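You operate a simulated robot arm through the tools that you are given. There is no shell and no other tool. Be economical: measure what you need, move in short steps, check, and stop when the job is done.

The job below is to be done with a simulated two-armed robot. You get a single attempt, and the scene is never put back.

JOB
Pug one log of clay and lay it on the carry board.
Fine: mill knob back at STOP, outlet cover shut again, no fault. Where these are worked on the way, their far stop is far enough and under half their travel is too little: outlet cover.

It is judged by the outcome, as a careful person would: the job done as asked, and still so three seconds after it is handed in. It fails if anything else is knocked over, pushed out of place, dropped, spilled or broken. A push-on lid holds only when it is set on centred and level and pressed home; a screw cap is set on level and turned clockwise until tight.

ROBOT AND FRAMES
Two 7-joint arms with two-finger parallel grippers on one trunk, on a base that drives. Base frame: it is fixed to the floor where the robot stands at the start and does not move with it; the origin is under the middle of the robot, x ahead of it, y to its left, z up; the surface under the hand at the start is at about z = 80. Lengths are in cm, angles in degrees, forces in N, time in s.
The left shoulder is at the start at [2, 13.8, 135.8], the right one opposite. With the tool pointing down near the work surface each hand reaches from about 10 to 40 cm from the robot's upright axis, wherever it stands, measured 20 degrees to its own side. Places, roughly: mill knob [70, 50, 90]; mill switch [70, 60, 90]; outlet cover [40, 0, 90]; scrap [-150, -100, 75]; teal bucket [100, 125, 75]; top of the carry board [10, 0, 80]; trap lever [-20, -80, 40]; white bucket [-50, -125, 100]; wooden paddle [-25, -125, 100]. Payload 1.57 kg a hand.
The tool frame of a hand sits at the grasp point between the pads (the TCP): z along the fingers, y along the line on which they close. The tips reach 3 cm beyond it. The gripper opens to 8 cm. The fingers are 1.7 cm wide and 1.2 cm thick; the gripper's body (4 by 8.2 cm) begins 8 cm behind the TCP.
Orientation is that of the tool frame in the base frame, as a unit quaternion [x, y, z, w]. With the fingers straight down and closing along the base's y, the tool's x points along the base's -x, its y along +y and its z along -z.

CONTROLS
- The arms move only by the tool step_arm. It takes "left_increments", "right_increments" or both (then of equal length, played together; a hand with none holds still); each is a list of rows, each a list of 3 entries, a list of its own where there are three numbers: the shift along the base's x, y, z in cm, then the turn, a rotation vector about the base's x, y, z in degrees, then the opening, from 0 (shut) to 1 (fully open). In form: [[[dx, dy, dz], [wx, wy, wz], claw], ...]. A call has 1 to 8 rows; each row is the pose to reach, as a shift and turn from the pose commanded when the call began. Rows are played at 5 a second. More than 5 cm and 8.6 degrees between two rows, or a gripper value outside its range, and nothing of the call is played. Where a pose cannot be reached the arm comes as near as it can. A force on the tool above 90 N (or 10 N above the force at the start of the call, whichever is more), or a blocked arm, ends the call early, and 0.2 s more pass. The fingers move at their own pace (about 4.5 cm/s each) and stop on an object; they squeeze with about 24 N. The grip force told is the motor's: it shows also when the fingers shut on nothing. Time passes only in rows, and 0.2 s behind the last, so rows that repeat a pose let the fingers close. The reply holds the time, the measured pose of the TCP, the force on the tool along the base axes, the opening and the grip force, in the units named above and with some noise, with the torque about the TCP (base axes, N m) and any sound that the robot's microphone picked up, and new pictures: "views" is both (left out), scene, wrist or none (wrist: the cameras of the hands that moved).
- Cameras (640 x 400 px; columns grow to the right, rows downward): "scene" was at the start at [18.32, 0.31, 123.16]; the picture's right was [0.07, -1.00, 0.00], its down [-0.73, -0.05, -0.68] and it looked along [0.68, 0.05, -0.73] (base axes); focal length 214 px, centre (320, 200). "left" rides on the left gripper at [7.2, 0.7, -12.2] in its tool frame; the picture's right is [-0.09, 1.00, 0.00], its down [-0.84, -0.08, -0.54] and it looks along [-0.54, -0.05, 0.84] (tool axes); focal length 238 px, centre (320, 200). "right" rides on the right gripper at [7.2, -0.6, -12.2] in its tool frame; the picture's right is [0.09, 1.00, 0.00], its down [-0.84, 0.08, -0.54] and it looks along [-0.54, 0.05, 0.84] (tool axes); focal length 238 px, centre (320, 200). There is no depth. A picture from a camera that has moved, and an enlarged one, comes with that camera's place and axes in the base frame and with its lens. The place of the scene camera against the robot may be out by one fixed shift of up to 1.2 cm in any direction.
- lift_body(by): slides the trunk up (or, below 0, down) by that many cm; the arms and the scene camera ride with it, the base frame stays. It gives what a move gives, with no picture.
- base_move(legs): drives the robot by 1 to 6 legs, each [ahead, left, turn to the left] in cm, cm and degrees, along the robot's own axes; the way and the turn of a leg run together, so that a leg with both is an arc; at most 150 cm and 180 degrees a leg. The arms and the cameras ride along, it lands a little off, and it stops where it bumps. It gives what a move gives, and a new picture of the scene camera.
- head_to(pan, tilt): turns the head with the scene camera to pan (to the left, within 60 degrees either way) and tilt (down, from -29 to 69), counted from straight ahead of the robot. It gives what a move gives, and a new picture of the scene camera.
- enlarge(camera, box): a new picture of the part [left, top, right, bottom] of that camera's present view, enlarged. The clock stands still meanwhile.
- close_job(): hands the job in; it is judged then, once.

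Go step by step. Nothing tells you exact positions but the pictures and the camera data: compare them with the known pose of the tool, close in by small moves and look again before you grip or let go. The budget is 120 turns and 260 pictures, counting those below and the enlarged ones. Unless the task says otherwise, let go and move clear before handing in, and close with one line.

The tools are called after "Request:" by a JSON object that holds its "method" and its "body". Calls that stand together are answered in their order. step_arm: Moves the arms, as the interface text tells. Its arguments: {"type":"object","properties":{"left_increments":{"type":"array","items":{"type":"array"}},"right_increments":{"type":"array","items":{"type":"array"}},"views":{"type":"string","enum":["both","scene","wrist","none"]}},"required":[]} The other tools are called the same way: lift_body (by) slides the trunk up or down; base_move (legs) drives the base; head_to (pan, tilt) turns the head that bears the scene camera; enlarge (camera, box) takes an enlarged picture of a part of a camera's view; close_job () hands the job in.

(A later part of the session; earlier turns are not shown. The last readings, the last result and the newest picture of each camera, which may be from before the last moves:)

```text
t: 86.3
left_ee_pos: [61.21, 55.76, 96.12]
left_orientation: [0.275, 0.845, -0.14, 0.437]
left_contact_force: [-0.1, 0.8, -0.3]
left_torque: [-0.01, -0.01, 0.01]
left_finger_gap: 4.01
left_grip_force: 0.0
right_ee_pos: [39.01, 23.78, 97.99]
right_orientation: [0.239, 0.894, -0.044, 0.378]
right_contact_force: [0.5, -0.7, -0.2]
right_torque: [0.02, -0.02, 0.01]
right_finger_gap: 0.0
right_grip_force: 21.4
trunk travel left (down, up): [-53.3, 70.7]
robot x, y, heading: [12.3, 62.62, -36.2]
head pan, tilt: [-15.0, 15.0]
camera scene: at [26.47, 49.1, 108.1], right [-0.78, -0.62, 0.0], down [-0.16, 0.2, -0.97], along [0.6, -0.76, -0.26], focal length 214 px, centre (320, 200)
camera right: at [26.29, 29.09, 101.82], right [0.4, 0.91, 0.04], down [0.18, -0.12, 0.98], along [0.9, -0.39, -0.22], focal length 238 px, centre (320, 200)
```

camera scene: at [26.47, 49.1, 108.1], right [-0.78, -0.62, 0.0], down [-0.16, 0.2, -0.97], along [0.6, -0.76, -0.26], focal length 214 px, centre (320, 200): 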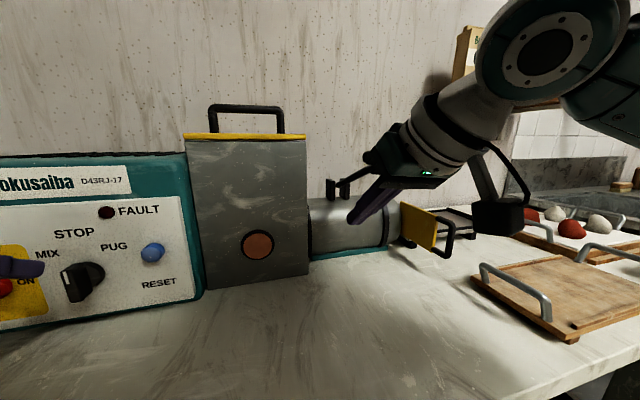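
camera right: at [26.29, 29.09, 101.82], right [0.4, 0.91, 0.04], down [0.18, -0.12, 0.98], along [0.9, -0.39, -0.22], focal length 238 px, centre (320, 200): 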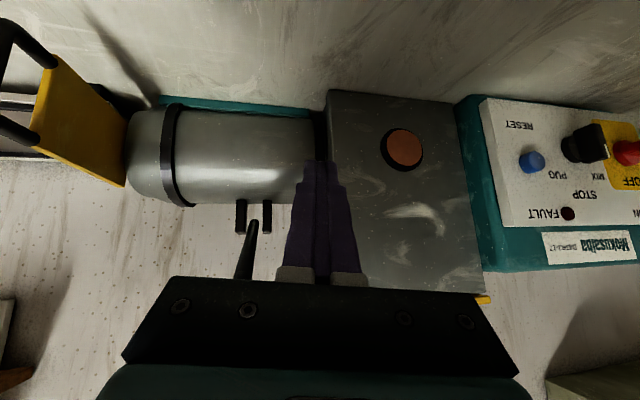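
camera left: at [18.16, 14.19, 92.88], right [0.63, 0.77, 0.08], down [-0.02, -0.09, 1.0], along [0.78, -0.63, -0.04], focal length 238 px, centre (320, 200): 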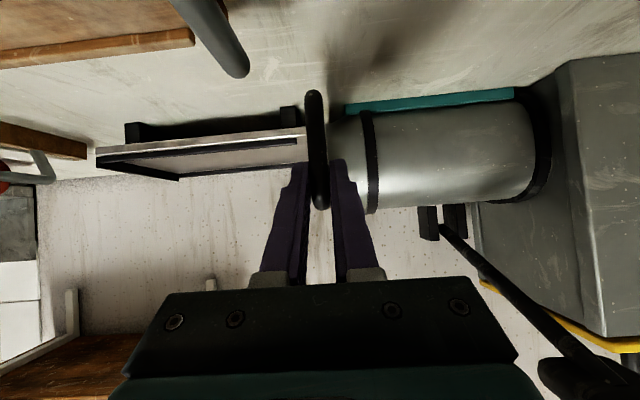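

The hand came in beside and below the pad. I shift it left clear of the pad, then raise it.

Request:
{"method": "step_arm", "body": {"right_increments": [[[1.5, 2, 0], [0, 0, 0], 0], [[2.4, 3.2, 1], [0, 0, 0], 0], [[2.4, 3.2, 5], [0, 0, 0], 0], [[2.4, 3.2, 9], [0, 0, 0], 0], [[2.4, 3.2, 13], [0, 0, 0], 0], [[2.4, 3.2, 16], [0, 0, 0], 0]]}}

```text
t: 87.7
left_ee_pos: [61.09, 55.74, 96.09]
left_orientation: [0.275, 0.845, -0.14, 0.437]
left_contact_force: [-0.2, -0.4, -0.3]
left_torque: [-0.02, 0.0, -0.01]
left_finger_gap: 3.98
left_grip_force: 0.0
right_ee_pos: [41.47, 27.05, 112.21]
right_orientation: [0.241, 0.902, -0.041, 0.355]
right_contact_force: [-0.2, -0.4, -0.7]
right_torque: [0.01, 0.04, 0.0]
right_finger_gap: 0.01
right_grip_force: 21.6
trunk travel left (down, up): [-53.3, 70.7]
robot x, y, heading: [12.14, 62.7, -36.3]
head pan, tilt: [-15.0, 15.0]
camera scene: at [26.44, 49.08, 108.09], right [-0.78, -0.62, 0.0], down [-0.16, 0.2, -0.97], along [0.6, -0.76, -0.26], focal length 214 px, centre (320, 200)
camera right: at [28.95, 32.4, 116.57], right [0.4, 0.91, 0.04], down [0.23, -0.14, 0.96], along [0.89, -0.38, -0.27], focal length 238 px, centre (320, 200)
```

scene: 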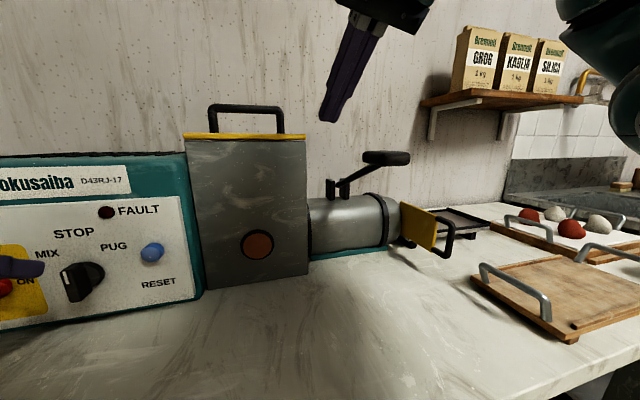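
right: 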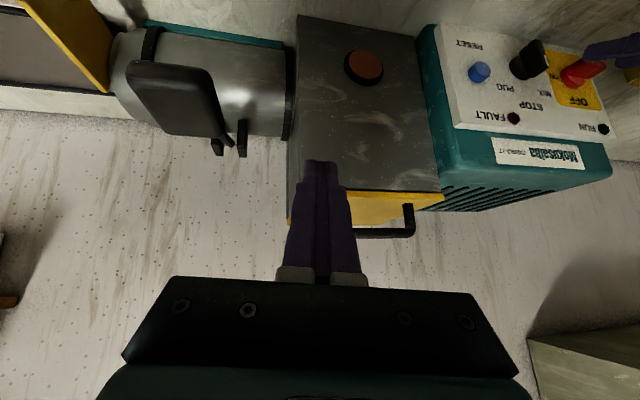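

Request:
{"method": "step_arm", "body": {"right_increments": [[[-2.5, -3.4, 0], [0, 0, 0], 0], [[-5.1, -6.8, 0], [0, 0, 0], 0]]}}

Request:
{"method": "enlarge", "body": {"camera": "scene", "box": [290, 60, 450, 260]}}

```text
t: 88.3
left_ee_pos: [61.0, 55.8, 95.94]
left_orientation: [0.275, 0.844, -0.14, 0.438]
left_contact_force: [-0.3, -0.2, 0.2]
left_torque: [0.0, 0.0, 0.0]
left_finger_gap: 3.99
left_grip_force: 0.1
right_ee_pos: [38.82, 24.58, 109.02]
right_orientation: [0.193, 0.93, -0.072, 0.303]
right_contact_force: [-0.4, 0.0, 0.7]
right_torque: [-0.01, 0.02, 0.01]
right_finger_gap: 0.0
right_grip_force: 20.8
trunk travel left (down, up): [-53.3, 70.7]
robot x, y, heading: [12.51, 62.69, -36.6]
head pan, tilt: [-15.0, 15.0]
stopped in row 2 (right hand): the arm was blocked; the commanded pose is now the measured one
camera scene: at [26.44, 49.09, 108.1], right [-0.78, -0.62, 0.0], down [-0.16, 0.2, -0.97], along [0.6, -0.76, -0.26], focal length 214 px, centre (320, 200)
camera right: at [26.63, 29.24, 114.67], right [0.33, 0.94, -0.07], down [0.36, -0.06, 0.93], along [0.87, -0.34, -0.36], focal length 238 px, centre (320, 200)
```

scene: 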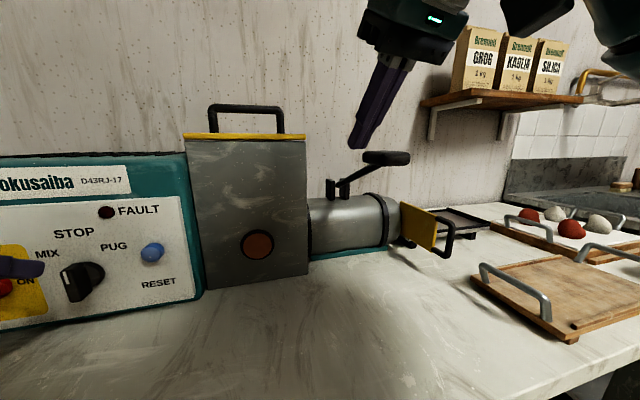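
right: 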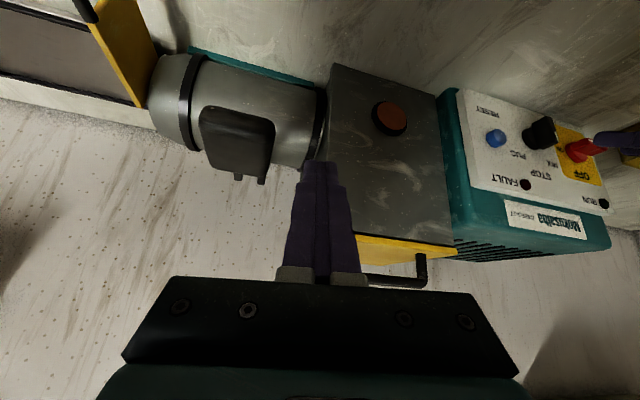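

```text
2.00 times, centred on (370, 160) of scene
camera zoom: at [26.44, 49.09, 108.1], right [-0.78, -0.62, 0.0], down [-0.16, 0.2, -0.97], along [0.6, -0.76, -0.26], focal length 429 px, centre (220, 280)
```

zoom: 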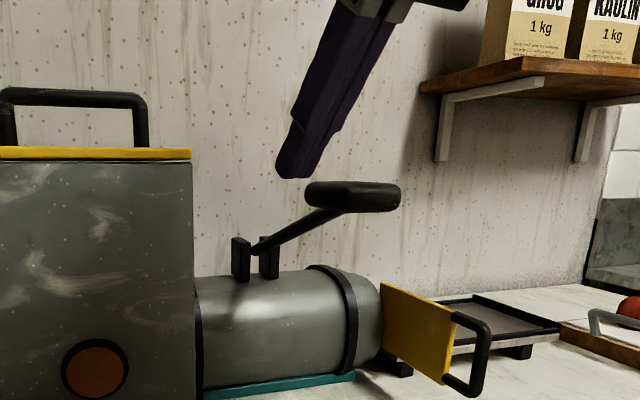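

The right arm is at a joint limit here. I'll raise the trunk 12 cm and come 6 cm closer (retracting the left hand the same amount first) to give both arms a better pose.

Request:
{"method": "lift_body", "body": {"by": 12}}

Request:
{"method": "step_arm", "body": {"left_increments": [[[-2.4, 1.8, 0], [0, 0, 0], 0.5], [[-4.8, 3.6, 0], [0, 0, 0], 0.5]], "right_increments": [[[-2.4, 1.8, 0], [0, 0, 0], 0], [[-4.8, 3.6, 0], [0, 0, 0], 0]], "views": "none"}}

Request:
{"method": "base_move", "body": {"legs": [[6, 0, 0]]}}

```text
t: 89.8
left_ee_pos: [61.24, 55.69, 108.09]
left_orientation: [0.276, 0.844, -0.141, 0.437]
left_contact_force: [0.5, 0.4, 0.3]
left_torque: [0.01, 0.02, 0.0]
left_finger_gap: 3.98
left_grip_force: 0.0
right_ee_pos: [38.82, 24.63, 121.03]
right_orientation: [0.193, 0.93, -0.073, 0.305]
right_contact_force: [-0.4, -0.1, 1.6]
right_torque: [0.05, -0.03, 0.0]
right_finger_gap: 0.02
right_grip_force: 21.2
trunk travel left (down, up): [-65.3, 58.7]
robot x, y, heading: [11.93, 62.38, -36.3]
head pan, tilt: [-15.0, 15.0]
```

```text
t: 90.4
left_ee_pos: [56.47, 59.12, 108.01]
left_orientation: [0.276, 0.844, -0.141, 0.438]
left_contact_force: [-0.2, 0.3, -0.5]
left_torque: [0.01, 0.01, -0.02]
left_finger_gap: 4.01
left_grip_force: 0.0
right_ee_pos: [34.43, 26.01, 116.76]
right_orientation: [0.247, 0.945, -0.061, 0.208]
right_contact_force: [-0.4, -0.1, 0.2]
right_torque: [0.02, -0.01, 0.03]
right_finger_gap: 0.0
right_grip_force: 21.3
trunk travel left (down, up): [-65.3, 58.7]
robot x, y, heading: [11.96, 62.46, -36.4]
head pan, tilt: [-15.0, 15.0]
stopped in row 2 (right hand): the arm was blocked; the commanded pose is now the measured one
```

```text
t: 91.4
left_ee_pos: [61.33, 55.61, 108.01]
left_orientation: [0.275, 0.845, -0.141, 0.437]
left_contact_force: [0.5, 0.4, -0.7]
left_torque: [0.03, 0.04, 0.01]
left_finger_gap: 3.99
left_grip_force: 0.0
right_ee_pos: [39.18, 22.47, 116.81]
right_orientation: [0.247, 0.945, -0.062, 0.208]
right_contact_force: [-0.1, -1.1, 0.7]
right_torque: [-0.02, 0.02, -0.04]
right_finger_gap: 0.03
right_grip_force: 21.2
trunk travel left (down, up): [-65.3, 58.7]
robot x, y, heading: [16.85, 58.94, -36.4]
head pan, tilt: [-15.0, 15.0]
camera scene: at [31.26, 45.53, 120.1], right [-0.78, -0.62, 0.0], down [-0.16, 0.2, -0.97], along [0.6, -0.76, -0.26], focal length 214 px, centre (320, 200)
```

scene: 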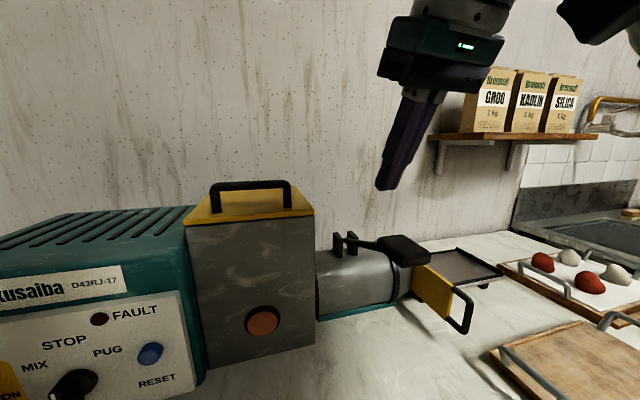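

Request:
{"method": "step_arm", "body": {"right_increments": [[[-0.1, -1.2, -1], [3.6, 5.2, -1.8], 0], [[-0.2, -2.3, -2], [7.2, 10.3, -3.5], 0], [[-0.3, -3.5, -3], [10.7, 15.5, -5.2], 0], [[-0.45, -4.65, -3.8], [14.3, 20.6, -7], 0]]}}

Request:
{"method": "enlarge", "body": {"camera": "scene", "box": [300, 120, 460, 320]}}

```text
t: 92.4
left_ee_pos: [61.34, 55.73, 107.95]
left_orientation: [0.275, 0.845, -0.14, 0.437]
left_contact_force: [-0.7, -0.2, -1.0]
left_torque: [0.04, -0.02, 0.02]
left_finger_gap: 4.01
left_grip_force: 0.0
right_ee_pos: [38.88, 17.76, 113.09]
right_orientation: [0.313, 0.95, 0.001, 0.001]
right_contact_force: [0.4, 0.2, 0.2]
right_torque: [-0.04, -0.01, -0.02]
right_finger_gap: 0.01
right_grip_force: 21.4
trunk travel left (down, up): [-65.3, 58.7]
robot x, y, heading: [17.02, 58.99, -36.7]
head pan, tilt: [-15.0, 15.0]
camera scene: at [31.26, 45.54, 120.1], right [-0.78, -0.62, 0.0], down [-0.16, 0.2, -0.97], along [0.6, -0.76, -0.26], focal length 214 px, centre (320, 200)
camera right: at [32.61, 21.47, 125.23], right [0.52, 0.86, 0.0], down [0.72, -0.44, 0.54], along [0.46, -0.28, -0.84], focal length 238 px, centre (320, 200)
```

scene: 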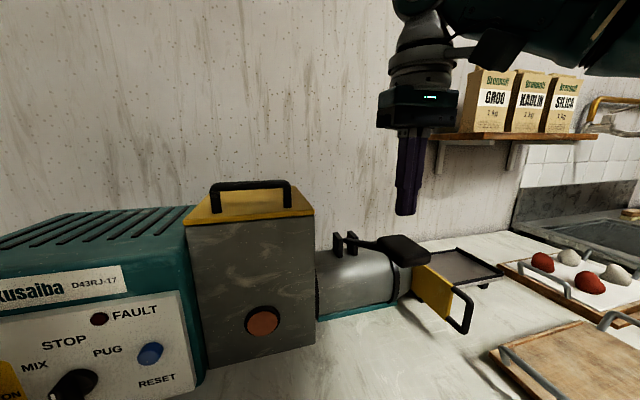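
right: 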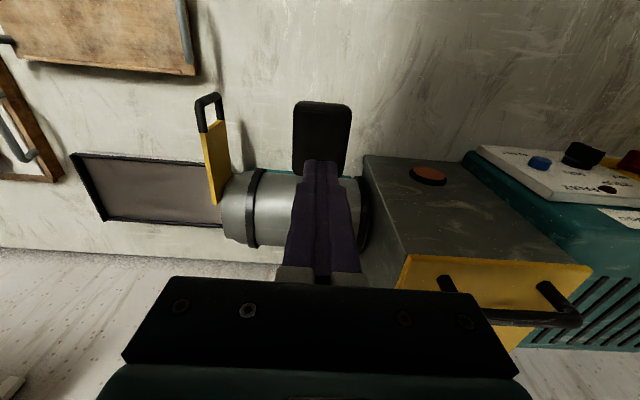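

```text
2.00 times, centred on (380, 220) of scene
camera zoom: at [31.26, 45.54, 120.1], right [-0.78, -0.62, 0.0], down [-0.16, 0.2, -0.97], along [0.6, -0.76, -0.26], focal length 429 px, centre (200, 160)
```

zoom: 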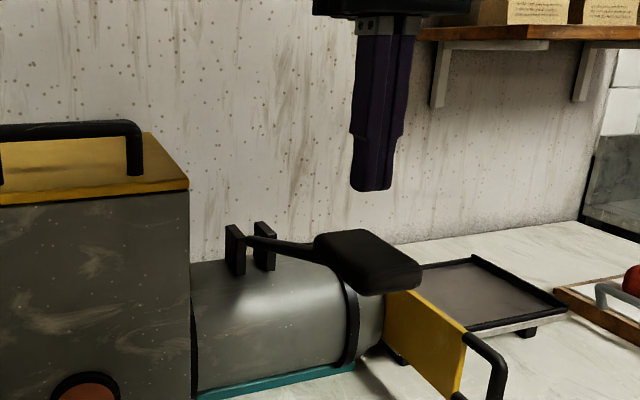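

The right hand now hovers over the lever pad, and its camera sees the outlet and tray. Next the left hand goes back to the knob.

Request:
{"method": "step_arm", "body": {"left_increments": [[[-0.6, -0.2, -4.2], [0, 0, 0], 0.5], [[-1.2, -0.4, -8.4], [0, 0, 0], 0.5], [[-1.75, -0.63, -12.4], [0, 0, 0], 0.5], [[0.5, -2.2, -14.2], [0, 0, 0], 0.5], [[2.5, -3.5, -16], [0, 0, 0], 0.5]], "views": "wrist"}}

```text
t: 93.6
left_ee_pos: [63.68, 52.17, 91.85]
left_orientation: [0.274, 0.845, -0.141, 0.438]
left_contact_force: [0.1, -0.3, 0.0]
left_torque: [-0.01, 0.0, 0.0]
left_finger_gap: 4.01
left_grip_force: 0.0
right_ee_pos: [38.87, 17.88, 112.95]
right_orientation: [0.312, 0.95, 0.0, 0.0]
right_contact_force: [0.9, -0.2, 0.8]
right_torque: [0.02, 0.01, -0.03]
right_finger_gap: 0.01
right_grip_force: 21.3
trunk travel left (down, up): [-65.3, 58.7]
robot x, y, heading: [16.94, 59.14, -36.4]
head pan, tilt: [-15.0, 15.0]
camera left: at [52.51, 60.91, 92.93], right [0.63, 0.77, 0.08], down [-0.01, -0.09, 1.0], along [0.78, -0.63, -0.04], focal length 238 px, centre (320, 200)
```

left: 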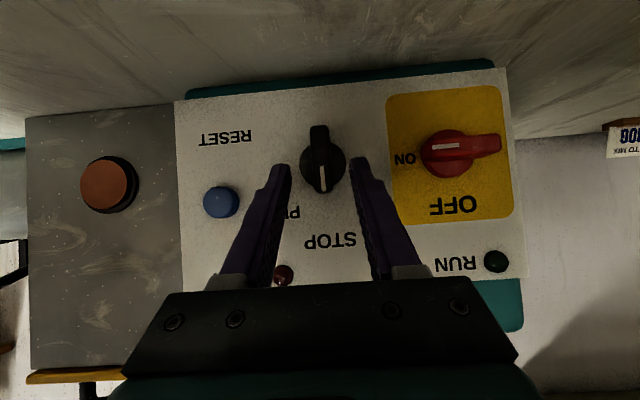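

Aligned. I move in to the earlier grip pose and close on the bar.

Request:
{"method": "step_arm", "body": {"left_increments": [[[0.8, -0.5, -0.6], [0, 0, 0], 0.5], [[1.52, -0.95, -1.05], [0, 0, 0], 0.5], [[1.52, -0.95, -1.05], [0, 0, 0], 0.2], [[1.52, -0.95, -1.05], [0, 0, 0], 0], [[1.52, -0.95, -1.05], [0, 0, 0], 0], [[1.52, -0.95, -1.05], [0, 0, 0], 0]], "views": "wrist"}}

```text
t: 95.0
left_ee_pos: [65.12, 51.3, 90.81]
left_orientation: [0.275, 0.845, -0.141, 0.436]
left_contact_force: [-6.5, -0.7, 0.9]
left_torque: [0.03, 0.17, -0.51]
left_finger_gap: 1.37
left_grip_force: 29.9
right_ee_pos: [38.85, 17.88, 112.98]
right_orientation: [0.312, 0.95, 0.0, 0.0]
right_contact_force: [1.0, 0.9, 0.2]
right_torque: [0.0, 0.0, -0.04]
right_finger_gap: 0.0
right_grip_force: 21.9
trunk travel left (down, up): [-65.3, 58.7]
robot x, y, heading: [17.06, 58.93, -36.7]
head pan, tilt: [-15.0, 15.0]
camera left: at [53.97, 60.03, 91.88], right [0.63, 0.77, 0.08], down [-0.01, -0.09, 1.0], along [0.78, -0.63, -0.05], focal length 238 px, centre (320, 200)
```

left: 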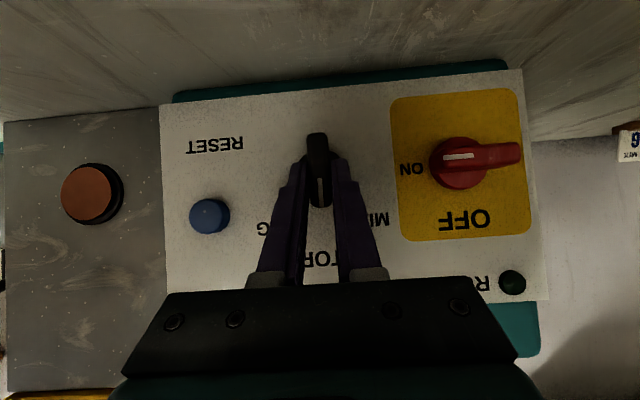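

Gripped. I turn to PUG as before.

Request:
{"method": "step_arm", "body": {"left_increments": [[[-0.15, -0.2, -0.02], [6.03, -4.46, 0], 0], [[-0.29, -0.39, -0.07], [12.06, -8.93, 0], 0], [[-0.43, -0.59, -0.15], [18.1, -13.4, 0], 0], [[-0.57, -0.76, -0.26], [24.1, -17.9, 0], 0], [[-0.69, -0.93, -0.39], [30.2, -22.3, 0], 0], [[-0.8, -1.08, -0.56], [36.2, -26.8, 0], 0]], "views": "wrist"}}

Request:
{"method": "step_arm", "body": {"right_increments": [[[0, 0, -2], [0, 0, 0], 0], [[0, 0, -3.5], [0, 0, 0], 0], [[0, 0, -5], [0, 0, 0], 0], [[0, 0, -6.5], [0, 0, 0], 0]], "views": "wrist"}}

```text
t: 96.4
left_ee_pos: [64.56, 50.38, 90.43]
left_orientation: [0.419, 0.725, 0.193, 0.511]
left_contact_force: [3.3, 6.6, -5.5]
left_torque: [-0.47, 1.17, 0.04]
left_finger_gap: 1.58
left_grip_force: 32.0
right_ee_pos: [38.93, 17.95, 112.79]
right_orientation: [0.313, 0.95, 0.001, 0.0]
right_contact_force: [-0.2, 0.9, 0.8]
right_torque: [0.02, -0.01, 0.02]
right_finger_gap: 0.01
right_grip_force: 21.5
trunk travel left (down, up): [-65.3, 58.7]
robot x, y, heading: [16.92, 58.76, -36.6]
head pan, tilt: [-15.0, 15.0]
camera left: at [52.72, 58.35, 91.54], right [0.42, 0.5, 0.76], down [-0.42, -0.64, 0.65], along [0.81, -0.59, -0.06], focal length 238 px, centre (320, 200)
```

left: 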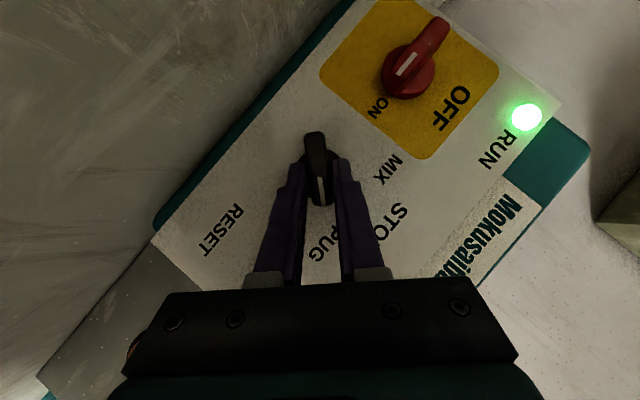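

```text
t: 97.4
left_ee_pos: [64.53, 50.31, 90.38]
left_orientation: [0.421, 0.724, 0.194, 0.511]
left_contact_force: [4.3, 8.0, -8.3]
left_torque: [-0.52, 0.98, -0.14]
left_finger_gap: 1.6
left_grip_force: 31.2
right_ee_pos: [38.82, 17.87, 106.27]
right_orientation: [0.312, 0.95, 0.002, 0.001]
right_contact_force: [-1.6, 1.3, 4.1]
right_torque: [-0.02, 0.07, -0.03]
right_finger_gap: 0.0
right_grip_force: 21.2
trunk travel left (down, up): [-65.3, 58.7]
robot x, y, heading: [16.82, 59.12, -36.6]
head pan, tilt: [-15.0, 15.0]
camera right: at [32.57, 21.56, 118.65], right [0.52, 0.86, 0.0], down [0.72, -0.43, 0.54], along [0.47, -0.28, -0.84], focal length 238 px, centre (320, 200)
```

right: 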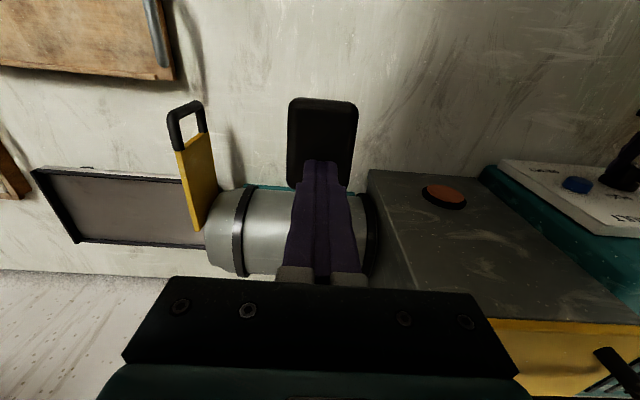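

The lever yields easily (4 N). I press on and watch the outlet.

Request:
{"method": "step_arm", "body": {"right_increments": [[[-0.1, 0.1, -1.5], [0, 0, 0], 0], [[-0.3, 0.2, -3], [0, 0, 0], 0], [[-0.5, 0.4, -4.5], [0, 0, 0], 0], [[-0.6, 0.5, -6], [0, 0, 0], 0]], "views": "both"}}

```text
t: 98.2
left_ee_pos: [64.52, 50.28, 90.57]
left_orientation: [0.418, 0.726, 0.195, 0.511]
left_contact_force: [-7.7, 4.9, 13.3]
left_torque: [-0.24, 1.2, 0.29]
left_finger_gap: 1.58
left_grip_force: 31.5
right_ee_pos: [38.45, 18.1, 103.01]
right_orientation: [0.311, 0.95, 0.002, 0.005]
right_contact_force: [-8.7, 4.5, 26.4]
right_torque: [0.03, 0.07, -0.1]
right_finger_gap: 0.01
right_grip_force: 21.6
trunk travel left (down, up): [-65.3, 58.7]
robot x, y, heading: [16.88, 59.3, -36.6]
head pan, tilt: [-15.0, 15.0]
stopped in row 4 (right hand): the force on the tool passed its limit at 114 N (the readings are from after the stop); the commanded pose is now the measured one
camera scene: at [31.13, 45.52, 120.16], right [-0.78, -0.62, 0.0], down [-0.16, 0.2, -0.97], along [0.6, -0.76, -0.26], focal length 214 px, centre (320, 200)
camera right: at [32.0, 21.83, 115.2], right [0.52, 0.86, 0.01], down [0.71, -0.43, 0.55], along [0.47, -0.28, -0.84], focal length 238 px, centre (320, 200)
```

scene: 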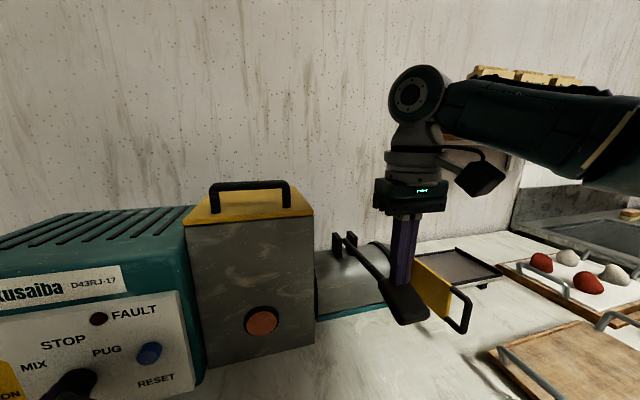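
right: 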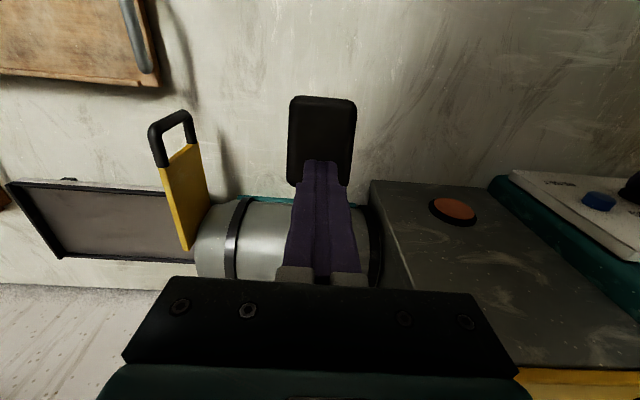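

The lever is at its lower stop. I hold it there and let the mill run, watching the outlet.

Request:
{"method": "step_arm", "body": {"right_increments": [[[0, 0, 0], [0, 0, 0], 0], [[0, 0, 0], [0, 0, 0], 0], [[0, 0, 0], [0, 0, 0], 0], [[0, 0, 0], [0, 0, 0], 0], [[0, 0, 0], [0, 0, 0], 0]], "views": "both"}}

```text
t: 99.4
left_ee_pos: [64.53, 50.38, 90.43]
left_orientation: [0.42, 0.725, 0.194, 0.511]
left_contact_force: [-14.9, 12.3, 28.6]
left_torque: [-0.6, 0.37, -0.18]
left_finger_gap: 1.61
left_grip_force: 31.7
right_ee_pos: [38.36, 18.2, 102.92]
right_orientation: [0.311, 0.95, 0.003, 0.005]
right_contact_force: [-17.8, 12.7, 54.4]
right_torque: [0.13, 0.11, -0.2]
right_finger_gap: 0.0
right_grip_force: 21.3
trunk travel left (down, up): [-65.3, 58.7]
robot x, y, heading: [16.85, 58.77, -36.5]
head pan, tilt: [-15.0, 15.0]
camera scene: at [31.13, 45.53, 120.12], right [-0.78, -0.62, 0.0], down [-0.16, 0.2, -0.97], along [0.6, -0.76, -0.26], focal length 214 px, centre (320, 200)
camera right: at [32.02, 21.84, 115.16], right [0.52, 0.86, 0.01], down [0.71, -0.43, 0.55], along [0.47, -0.28, -0.84], focal length 238 px, centre (320, 200)
```

scene: 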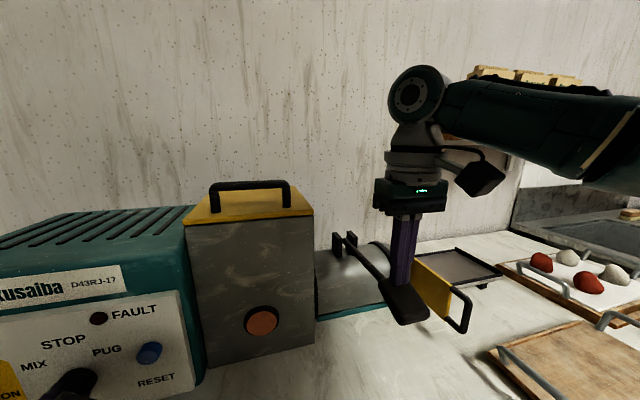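
right: 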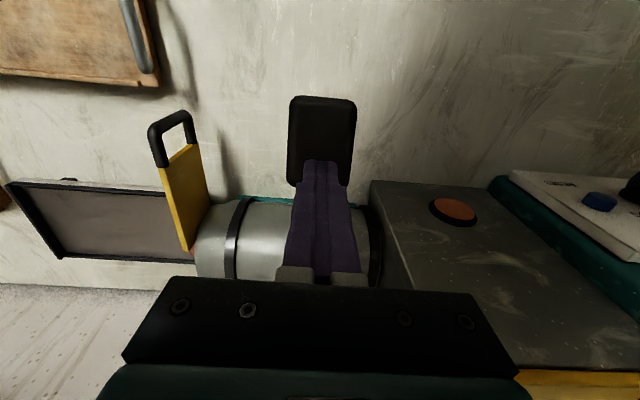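

Request:
{"method": "enlarge", "body": {"camera": "right", "box": [120, 180, 280, 290]}}

Request:
{"method": "step_arm", "body": {"right_increments": [[[0, 0, 0], [0, 0, 0], 0], [[0, 0, 0], [0, 0, 0], 0], [[0, 0, 0], [0, 0, 0], 0], [[0, 0, 0], [0, 0, 0], 0], [[0, 0, 0], [0, 0, 0], 0]], "views": "wrist"}}

```text
3.64 times, centred on (200, 235) of right
camera zoom: at [32.02, 21.84, 115.16], right [0.52, 0.86, 0.01], down [0.71, -0.43, 0.55], along [0.47, -0.28, -0.84], focal length 867 px, centre (756, 73)
```

zoom: 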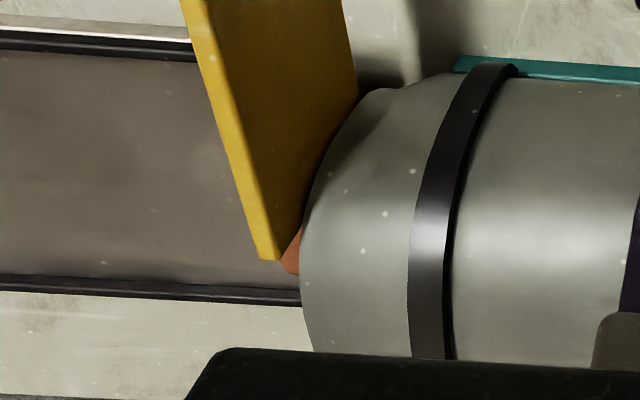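

```text
t: 100.6
left_ee_pos: [64.45, 50.23, 90.5]
left_orientation: [0.419, 0.725, 0.194, 0.51]
left_contact_force: [-14.2, 10.6, 29.0]
left_torque: [-0.71, 0.25, -0.22]
left_finger_gap: 1.6
left_grip_force: 31.3
right_ee_pos: [38.48, 18.18, 102.87]
right_orientation: [0.312, 0.95, 0.002, 0.005]
right_contact_force: [-18.8, 16.0, 56.9]
right_torque: [0.22, 0.15, -0.06]
right_finger_gap: 0.0
right_grip_force: 21.0
trunk travel left (down, up): [-65.3, 58.7]
robot x, y, heading: [17.45, 59.43, -36.7]
head pan, tilt: [-15.0, 15.0]
camera right: at [32.03, 21.83, 115.16], right [0.51, 0.86, 0.01], down [0.71, -0.43, 0.55], along [0.47, -0.28, -0.84], focal length 238 px, centre (320, 200)
```

right: 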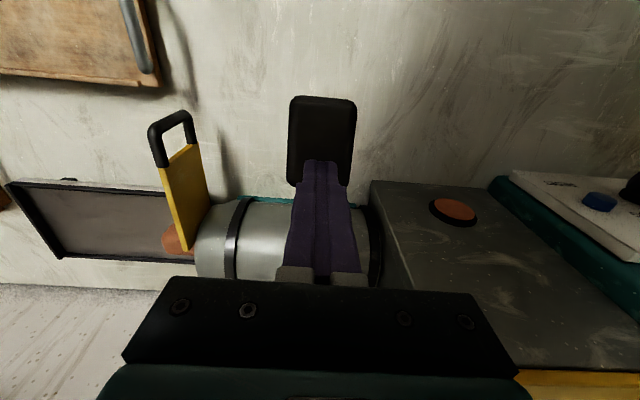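

A log is emerging with the lever down. I keep holding.

Request:
{"method": "step_arm", "body": {"right_increments": [[[0, 0, 0], [0, 0, 0], 0], [[0, 0, 0], [0, 0, 0], 0], [[0, 0, 0], [0, 0, 0], 0], [[0, 0, 0], [0, 0, 0], 0], [[0, 0, 0], [0, 0, 0], 0], [[0, 0, 0], [0, 0, 0], 0]], "views": "wrist"}}

```text
t: 102.0
left_ee_pos: [64.47, 50.28, 90.43]
left_orientation: [0.418, 0.725, 0.196, 0.51]
left_contact_force: [-13.0, 9.8, 29.2]
left_torque: [-0.69, 0.34, -0.22]
left_finger_gap: 1.6
left_grip_force: 31.3
right_ee_pos: [38.42, 18.07, 102.87]
right_orientation: [0.311, 0.95, 0.003, 0.004]
right_contact_force: [-18.6, 16.1, 56.8]
right_torque: [0.22, 0.19, 0.0]
right_finger_gap: 0.0
right_grip_force: 21.5
trunk travel left (down, up): [-65.3, 58.7]
robot x, y, heading: [17.29, 59.41, -36.5]
head pan, tilt: [-15.0, 15.0]
camera right: at [32.03, 21.83, 115.16], right [0.51, 0.86, 0.01], down [0.71, -0.43, 0.55], along [0.47, -0.28, -0.84], focal length 238 px, centre (320, 200)
```

right: 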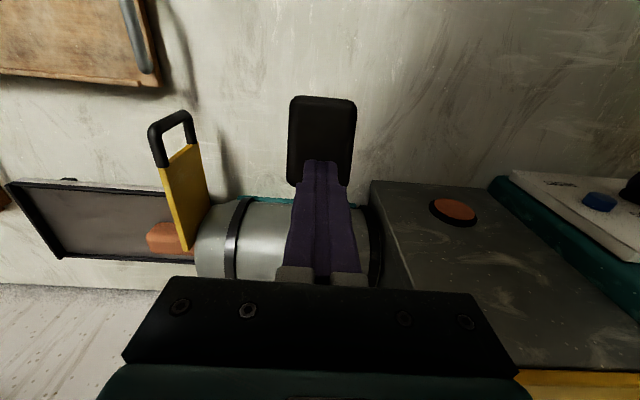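

Request:
{"method": "step_arm", "body": {"right_increments": [[[0, 0, 0], [0, 0, 0], 0], [[0, 0, 0], [0, 0, 0], 0], [[0, 0, 0], [0, 0, 0], 0], [[0, 0, 0], [0, 0, 0], 0], [[0, 0, 0], [0, 0, 0], 0], [[0, 0, 0], [0, 0, 0], 0], [[0, 0, 0], [0, 0, 0], 0], [[0, 0, 0], [0, 0, 0], 0]], "views": "wrist"}}

Request:
{"method": "step_arm", "body": {"right_increments": [[[0, 0, 0], [0, 0, 0], 0], [[0, 0, 0], [0, 0, 0], 0], [[0, 0, 0], [0, 0, 0], 0], [[0, 0, 0], [0, 0, 0], 0], [[0, 0, 0], [0, 0, 0], 0]], "views": "wrist"}}

```text
t: 103.8
left_ee_pos: [64.53, 50.39, 90.42]
left_orientation: [0.419, 0.725, 0.195, 0.511]
left_contact_force: [-11.2, 8.4, 27.8]
left_torque: [-0.63, 0.37, -0.32]
left_finger_gap: 1.58
left_grip_force: 30.9
right_ee_pos: [38.38, 18.22, 102.91]
right_orientation: [0.312, 0.95, 0.003, 0.004]
right_contact_force: [-18.7, 16.4, 58.1]
right_torque: [0.18, 0.19, 0.04]
right_finger_gap: 0.01
right_grip_force: 21.0
trunk travel left (down, up): [-65.3, 58.7]
robot x, y, heading: [17.05, 58.97, -36.4]
head pan, tilt: [-15.0, 15.0]
camera right: at [32.03, 21.83, 115.16], right [0.51, 0.86, 0.01], down [0.71, -0.43, 0.55], along [0.47, -0.28, -0.84], focal length 238 px, centre (320, 200)
```

right: 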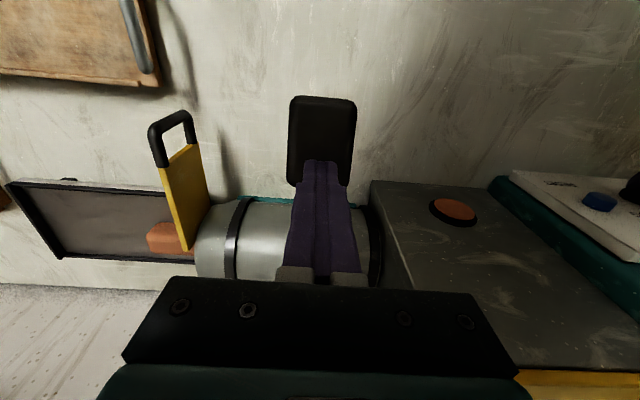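

```text
t: 105.0
left_ee_pos: [64.6, 50.32, 90.45]
left_orientation: [0.419, 0.725, 0.195, 0.51]
left_contact_force: [-12.1, 8.0, 27.4]
left_torque: [-0.66, 0.43, -0.32]
left_finger_gap: 1.58
left_grip_force: 31.0
right_ee_pos: [38.35, 18.03, 102.9]
right_orientation: [0.311, 0.95, 0.003, 0.004]
right_contact_force: [-19.3, 16.0, 57.5]
right_torque: [0.2, 0.2, -0.01]
right_finger_gap: 0.0
right_grip_force: 21.8
trunk travel left (down, up): [-65.3, 58.7]
robot x, y, heading: [17.29, 59.03, -36.5]
head pan, tilt: [-15.0, 15.0]
camera right: at [32.04, 21.83, 115.16], right [0.51, 0.86, 0.01], down [0.71, -0.43, 0.55], along [0.47, -0.28, -0.84], focal length 238 px, centre (320, 200)
```

right: 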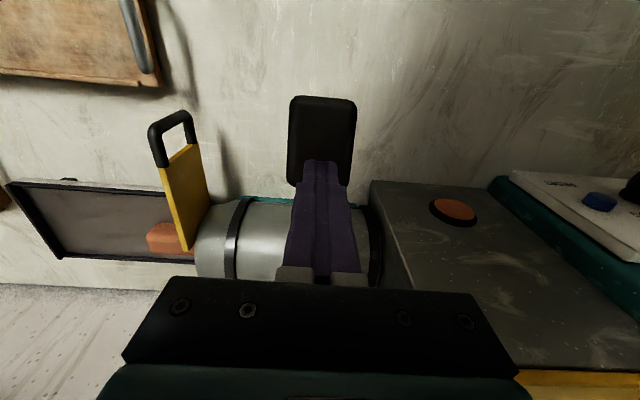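

The log has stopped growing; I check it closely.

Request:
{"method": "enlarge", "body": {"camera": "right", "box": [120, 180, 280, 290]}}

Request:
{"method": "enlarge", "body": {"camera": "scene", "box": [380, 220, 540, 340]}}

Request:
{"method": "enlarge", "body": {"camera": "left", "box": [100, 0, 600, 300]}}

```text
3.64 times, centred on (200, 235) of right
camera zoom: at [32.04, 21.83, 115.16], right [0.51, 0.86, 0.01], down [0.71, -0.43, 0.55], along [0.47, -0.28, -0.84], focal length 867 px, centre (756, 73)
```

zoom: 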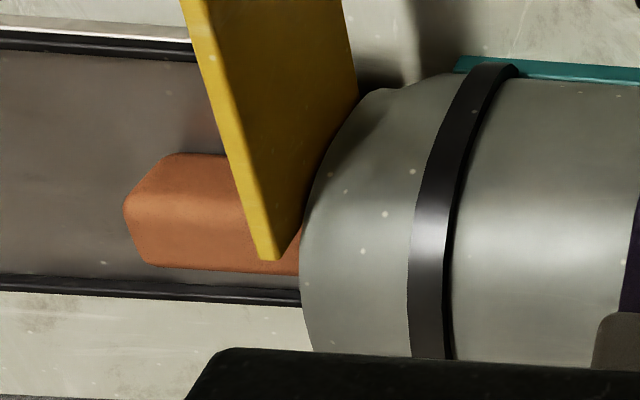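

```text
3.33 times, centred on (460, 280) of scene
camera zoom: at [31.17, 45.52, 120.11], right [-0.78, -0.62, 0.0], down [-0.16, 0.2, -0.97], along [0.6, -0.76, -0.26], focal length 715 px, centre (-147, -67)
```

zoom: 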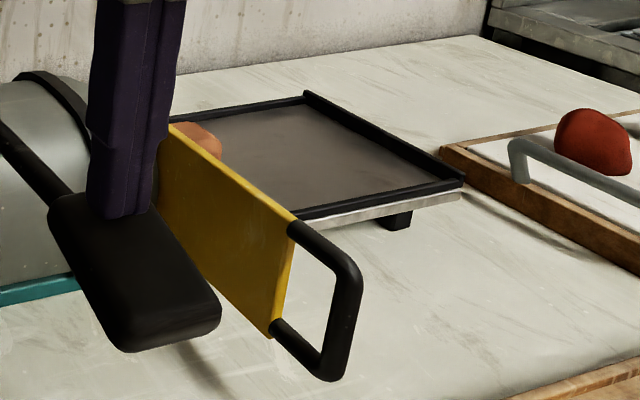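

```text
1.28 times, centred on (350, 150) of left
camera zoom: at [52.71, 58.29, 91.56], right [0.42, 0.5, 0.76], down [-0.41, -0.64, 0.65], along [0.81, -0.59, -0.06], focal length 305 px, centre (282, 264)
```

zoom: 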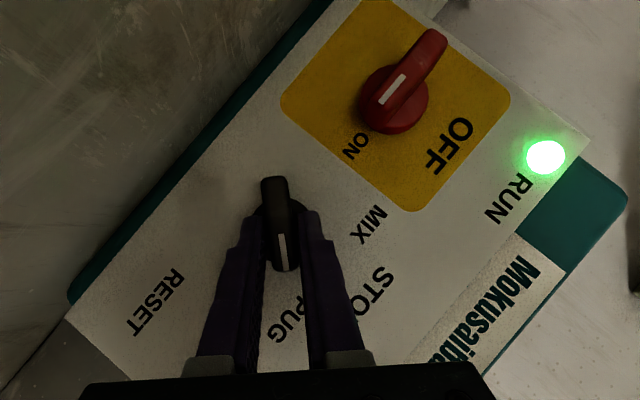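

The log (octagonal end) stopped by itself. I turn the knob back to STOP, keeping hold of it, then release the lever and inspect.

Request:
{"method": "step_arm", "body": {"left_increments": [[[0.11, 0.15, 0.17], [-6.03, 4.46, 0], 0], [[0.23, 0.32, 0.3], [-12.06, 8.93, 0], 0], [[0.37, 0.49, 0.41], [-18.1, 13.4, 0], 0], [[0.51, 0.69, 0.49], [-24.1, 17.9, 0], 0], [[0.65, 0.88, 0.54], [-30.2, 22.3, 0], 0], [[0.8, 1.08, 0.56], [-36.2, 26.8, 0], 0]], "views": "wrist"}}

Request:
{"method": "step_arm", "body": {"right_increments": [[[0, 0, 2], [0, 0, 0], 0], [[0, 0, 4.5], [0, 0, 0], 0], [[0, 0, 8], [0, 0, 0], 0], [[0, 0, 12], [0, 0, 0], 0], [[0, 0, 12], [0, 0, 0], 0]], "views": "both"}}

```text
t: 106.4
left_ee_pos: [65.16, 51.13, 90.86]
left_orientation: [0.275, 0.846, -0.142, 0.434]
left_contact_force: [-13.0, -5.4, 12.4]
left_torque: [-0.53, -0.46, -0.76]
left_finger_gap: 1.4
left_grip_force: 30.0
right_ee_pos: [38.45, 18.18, 102.92]
right_orientation: [0.31, 0.951, 0.004, 0.005]
right_contact_force: [-15.5, 20.8, 53.4]
right_torque: [0.43, 0.0, -0.29]
right_finger_gap: 0.0
right_grip_force: 21.4
trunk travel left (down, up): [-65.3, 58.7]
robot x, y, heading: [17.14, 59.42, -36.8]
head pan, tilt: [-15.0, 15.0]
camera left: at [53.99, 60.03, 92.01], right [0.63, 0.77, 0.07], down [-0.01, -0.09, 1.0], along [0.78, -0.63, -0.05], focal length 238 px, centre (320, 200)
```

left: 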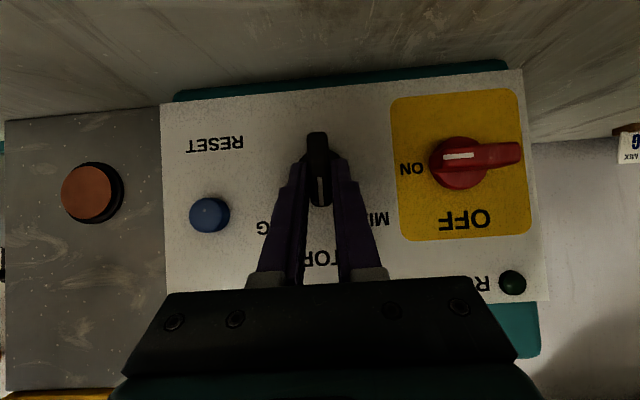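

```text
t: 107.6
left_ee_pos: [65.25, 51.15, 90.77]
left_orientation: [0.276, 0.846, -0.141, 0.433]
left_contact_force: [-17.6, -7.7, 16.6]
left_torque: [-0.65, -0.49, -0.64]
left_finger_gap: 1.35
left_grip_force: 30.0
right_ee_pos: [38.31, 17.85, 114.63]
right_orientation: [0.312, 0.95, 0.002, 0.004]
right_contact_force: [0.3, 0.2, -0.1]
right_torque: [0.0, -0.01, 0.01]
right_finger_gap: 0.0
right_grip_force: 20.6
trunk travel left (down, up): [-65.3, 58.7]
robot x, y, heading: [17.02, 59.24, -36.4]
head pan, tilt: [-15.0, 15.0]
camera scene: at [31.09, 45.43, 120.09], right [-0.78, -0.62, 0.0], down [-0.16, 0.2, -0.97], along [0.6, -0.76, -0.26], focal length 214 px, centre (320, 200)
camera right: at [31.95, 21.64, 126.83], right [0.52, 0.86, 0.01], down [0.72, -0.44, 0.55], along [0.47, -0.28, -0.84], focal length 238 px, centre (320, 200)
```

scene: 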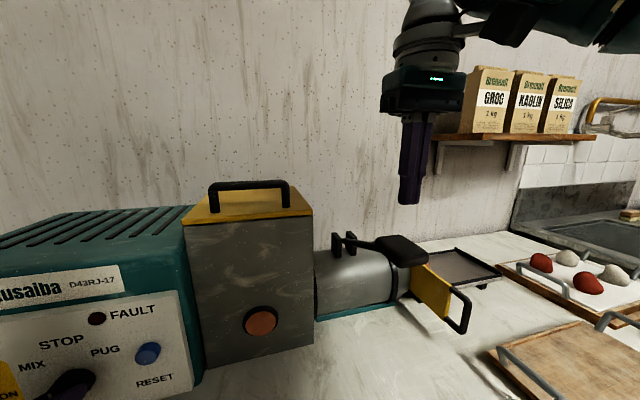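
right: 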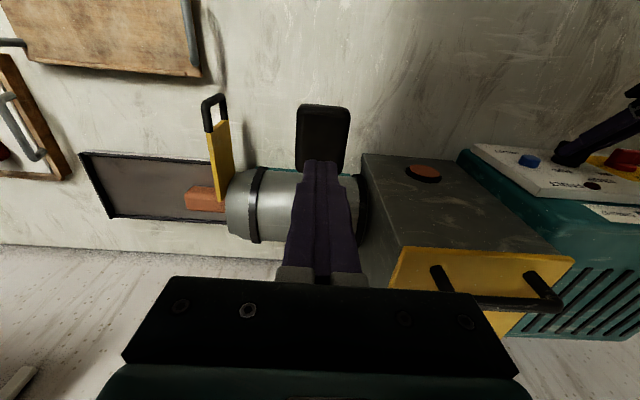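

The lever sprung back, no fault lit. I release the knob and retreat, checking it's at STOP.

Request:
{"method": "step_arm", "body": {"left_increments": [[[0, 0, 0], [0, 0, 0], 0.4], [[0, 0, 0], [0, 0, 0], 0.5], [[0, 0, 0], [0, 0, 0], 0.5], [[-2.6, 1.9, 2.3], [0, 0, 0], 0.5], [[-5.3, 3.9, 4.6], [0, 0, 0], 0.5], [[-8.5, 6.2, 6], [0, 0, 0], 0.5]], "views": "wrist"}}

Request:
{"method": "enlarge", "body": {"camera": "left", "box": [200, 60, 500, 260]}}

Request:
{"method": "enlarge", "body": {"camera": "right", "box": [60, 130, 280, 260]}}

```text
t: 109.0
left_ee_pos: [56.74, 57.77, 96.88]
left_orientation: [0.276, 0.846, -0.139, 0.433]
left_contact_force: [-0.1, 1.2, -0.8]
left_torque: [0.0, 0.0, -0.03]
left_finger_gap: 4.02
left_grip_force: 0.0
right_ee_pos: [38.51, 18.2, 114.6]
right_orientation: [0.311, 0.95, 0.004, 0.004]
right_contact_force: [0.6, 0.2, -0.2]
right_torque: [0.05, 0.02, 0.04]
right_finger_gap: 0.0
right_grip_force: 21.2
trunk travel left (down, up): [-65.3, 58.7]
robot x, y, heading: [16.78, 59.06, -36.7]
head pan, tilt: [-15.0, 15.0]
camera left: at [45.66, 66.49, 98.09], right [0.63, 0.77, 0.08], down [-0.01, -0.1, 1.0], along [0.78, -0.63, -0.05], focal length 238 px, centre (320, 200)
```

left: 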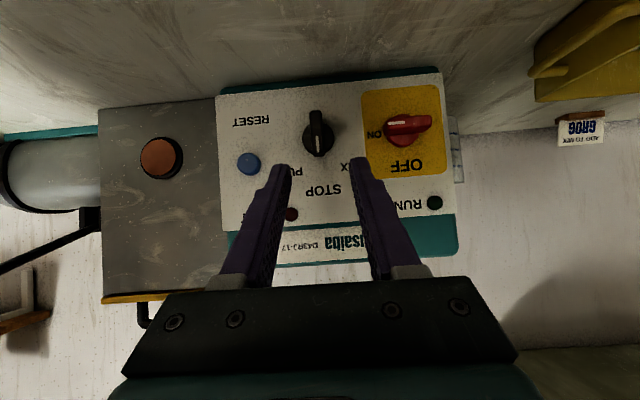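

```text
2.00 times, centred on (350, 160) of left
camera zoom: at [45.66, 66.49, 98.09], right [0.63, 0.77, 0.08], down [-0.01, -0.1, 1.0], along [0.78, -0.63, -0.05], focal length 477 px, centre (260, 280)
```

zoom: 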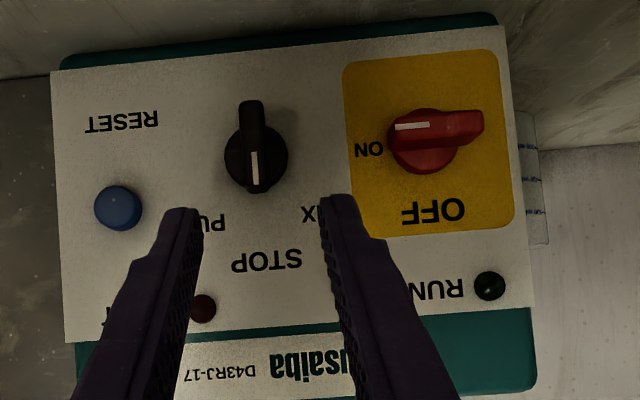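

```text
2.91 times, centred on (170, 195) of right
camera zoom: at [32.07, 21.79, 126.76], right [0.52, 0.86, 0.01], down [0.71, -0.44, 0.55], along [0.47, -0.28, -0.84], focal length 693 px, centre (756, 214)
```

zoom: 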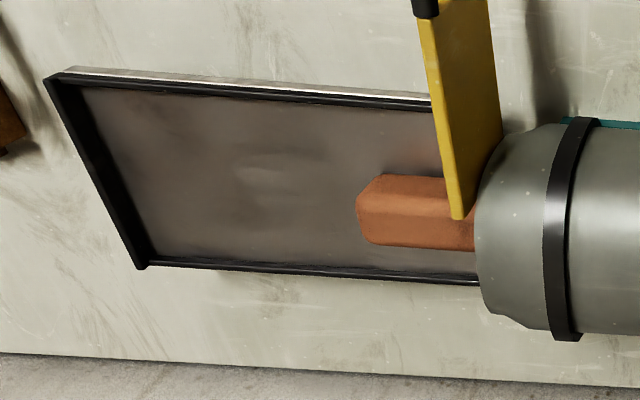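

Knob at STOP, lamps dark. Now I drive right to inspect the log from the outlet side.

Request:
{"method": "base_move", "body": {"legs": [[-10, 0, 0], [0, -62, 0]]}}

Request:
{"method": "head_to", "body": {"pan": 35, "tilt": 30}}

Request:
{"method": "enlarge", "body": {"camera": "scene", "box": [240, 130, 440, 270]}}

```text
t: 113.3
left_ee_pos: [10.61, 12.37, 96.93]
left_orientation: [0.281, 0.844, -0.141, 0.433]
left_contact_force: [0.8, 0.6, 0.7]
left_torque: [0.02, 0.0, 0.0]
left_finger_gap: 4.0
left_grip_force: 0.0
right_ee_pos: [-8.36, -26.82, 114.62]
right_orientation: [0.319, 0.948, 0.002, 0.003]
right_contact_force: [-0.6, 0.4, 0.0]
right_torque: [-0.02, 0.01, 0.02]
right_finger_gap: 0.0
right_grip_force: 21.3
trunk travel left (down, up): [-65.3, 58.7]
robot x, y, heading: [-29.19, 14.45, -37.5]
head pan, tilt: [-15.0, 15.0]
camera scene: at [-15.28, 0.73, 120.1], right [-0.79, -0.61, 0.0], down [-0.16, 0.2, -0.97], along [0.59, -0.76, -0.26], focal length 214 px, centre (320, 200)
```

scene: 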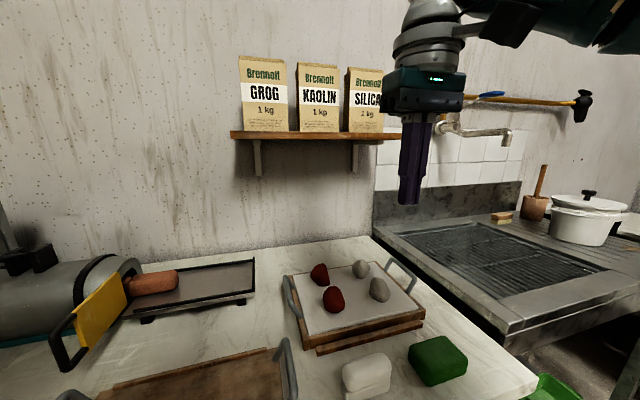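

```text
t: 114.5
left_ee_pos: [10.59, 12.44, 96.81]
left_orientation: [0.281, 0.844, -0.141, 0.434]
left_contact_force: [0.1, -0.4, 0.0]
left_torque: [0.0, -0.02, 0.02]
left_finger_gap: 3.99
left_grip_force: 0.1
right_ee_pos: [-8.51, -26.8, 114.48]
right_orientation: [0.319, 0.948, 0.003, 0.004]
right_contact_force: [0.2, 0.0, -0.1]
right_torque: [0.0, -0.01, 0.04]
right_finger_gap: 0.0
right_grip_force: 21.2
trunk travel left (down, up): [-65.3, 58.7]
robot x, y, heading: [-29.36, 14.36, -37.4]
head pan, tilt: [35.0, 30.0]
camera scene: at [-11.95, 7.75, 117.68], right [-0.04, -1.0, 0.0], down [-0.5, 0.02, -0.87], along [0.87, -0.04, -0.5], focal length 214 px, centre (320, 200)
```

scene: 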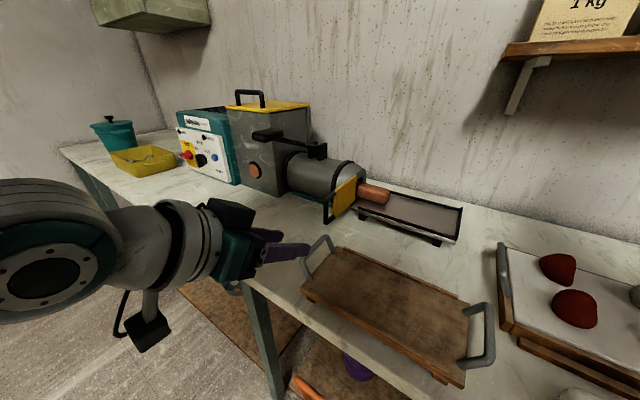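

```text
2.86 times, centred on (340, 200) of scene
camera zoom: at [-11.95, 7.75, 117.68], right [-0.04, -1.0, 0.0], down [-0.5, 0.02, -0.87], along [0.87, -0.04, -0.5], focal length 613 px, centre (263, 200)
```

zoom: 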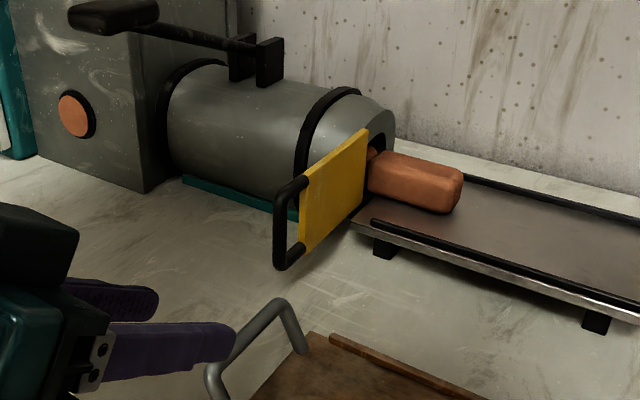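

The log is complete and rests on the tray, centred about [39.4, -9, 90], clear of the outlet. I first return the left arm to its roomy rest pose and raise the trunk before moving in for the log.

Request:
{"method": "step_arm", "body": {"left_increments": [[[1, 3, 2.9], [4.8, 6.2, 0], 0.5], [[2, 6, 5.7], [9.5, 12.5, 0], 0.5], [[3.1, 9, 8.6], [14.3, 18.7, 0], 0.5], [[4.1, 12, 11.4], [19.1, 25, 0], 0.5], [[5.1, 15, 14.3], [23.9, 31.2, 0], 0.5], [[6.2, 18, 17.1], [28.6, 37.5, 0], 0.5], [[7.2, 20.9, 20], [33.4, 43.7, 0], 0.5]], "views": "none"}}

Request:
{"method": "lift_body", "body": {"by": 8}}

```text
t: 116.1
left_ee_pos: [17.15, 32.87, 115.28]
left_orientation: [0.321, 0.947, 0.009, -0.018]
left_contact_force: [-0.3, -0.8, -2.1]
left_torque: [0.17, -0.01, 0.0]
left_finger_gap: 4.0
left_grip_force: 0.0
left hand out of reach, approached as far as the arm can: row 7
right_ee_pos: [-8.58, -26.75, 114.53]
right_orientation: [0.32, 0.948, 0.003, 0.004]
right_contact_force: [0.2, -0.3, -0.1]
right_torque: [-0.06, -0.02, -0.01]
right_finger_gap: 0.0
right_grip_force: 20.8
trunk travel left (down, up): [-65.3, 58.7]
robot x, y, heading: [-29.71, 14.57, -37.1]
head pan, tilt: [35.0, 30.0]
```

```text
t: 117.3
left_ee_pos: [17.73, 32.46, 124.4]
left_orientation: [0.322, 0.947, 0.004, 0.006]
left_contact_force: [-0.4, -0.2, -0.7]
left_torque: [-0.04, 0.02, -0.03]
left_finger_gap: 4.0
left_grip_force: 0.0
right_ee_pos: [-8.5, -26.73, 122.57]
right_orientation: [0.318, 0.948, 0.003, 0.004]
right_contact_force: [0.1, -0.3, 0.2]
right_torque: [-0.01, 0.01, 0.06]
right_finger_gap: 0.0
right_grip_force: 21.2
trunk travel left (down, up): [-73.3, 50.7]
robot x, y, heading: [-29.33, 14.1, -37.5]
head pan, tilt: [35.0, 30.0]
```

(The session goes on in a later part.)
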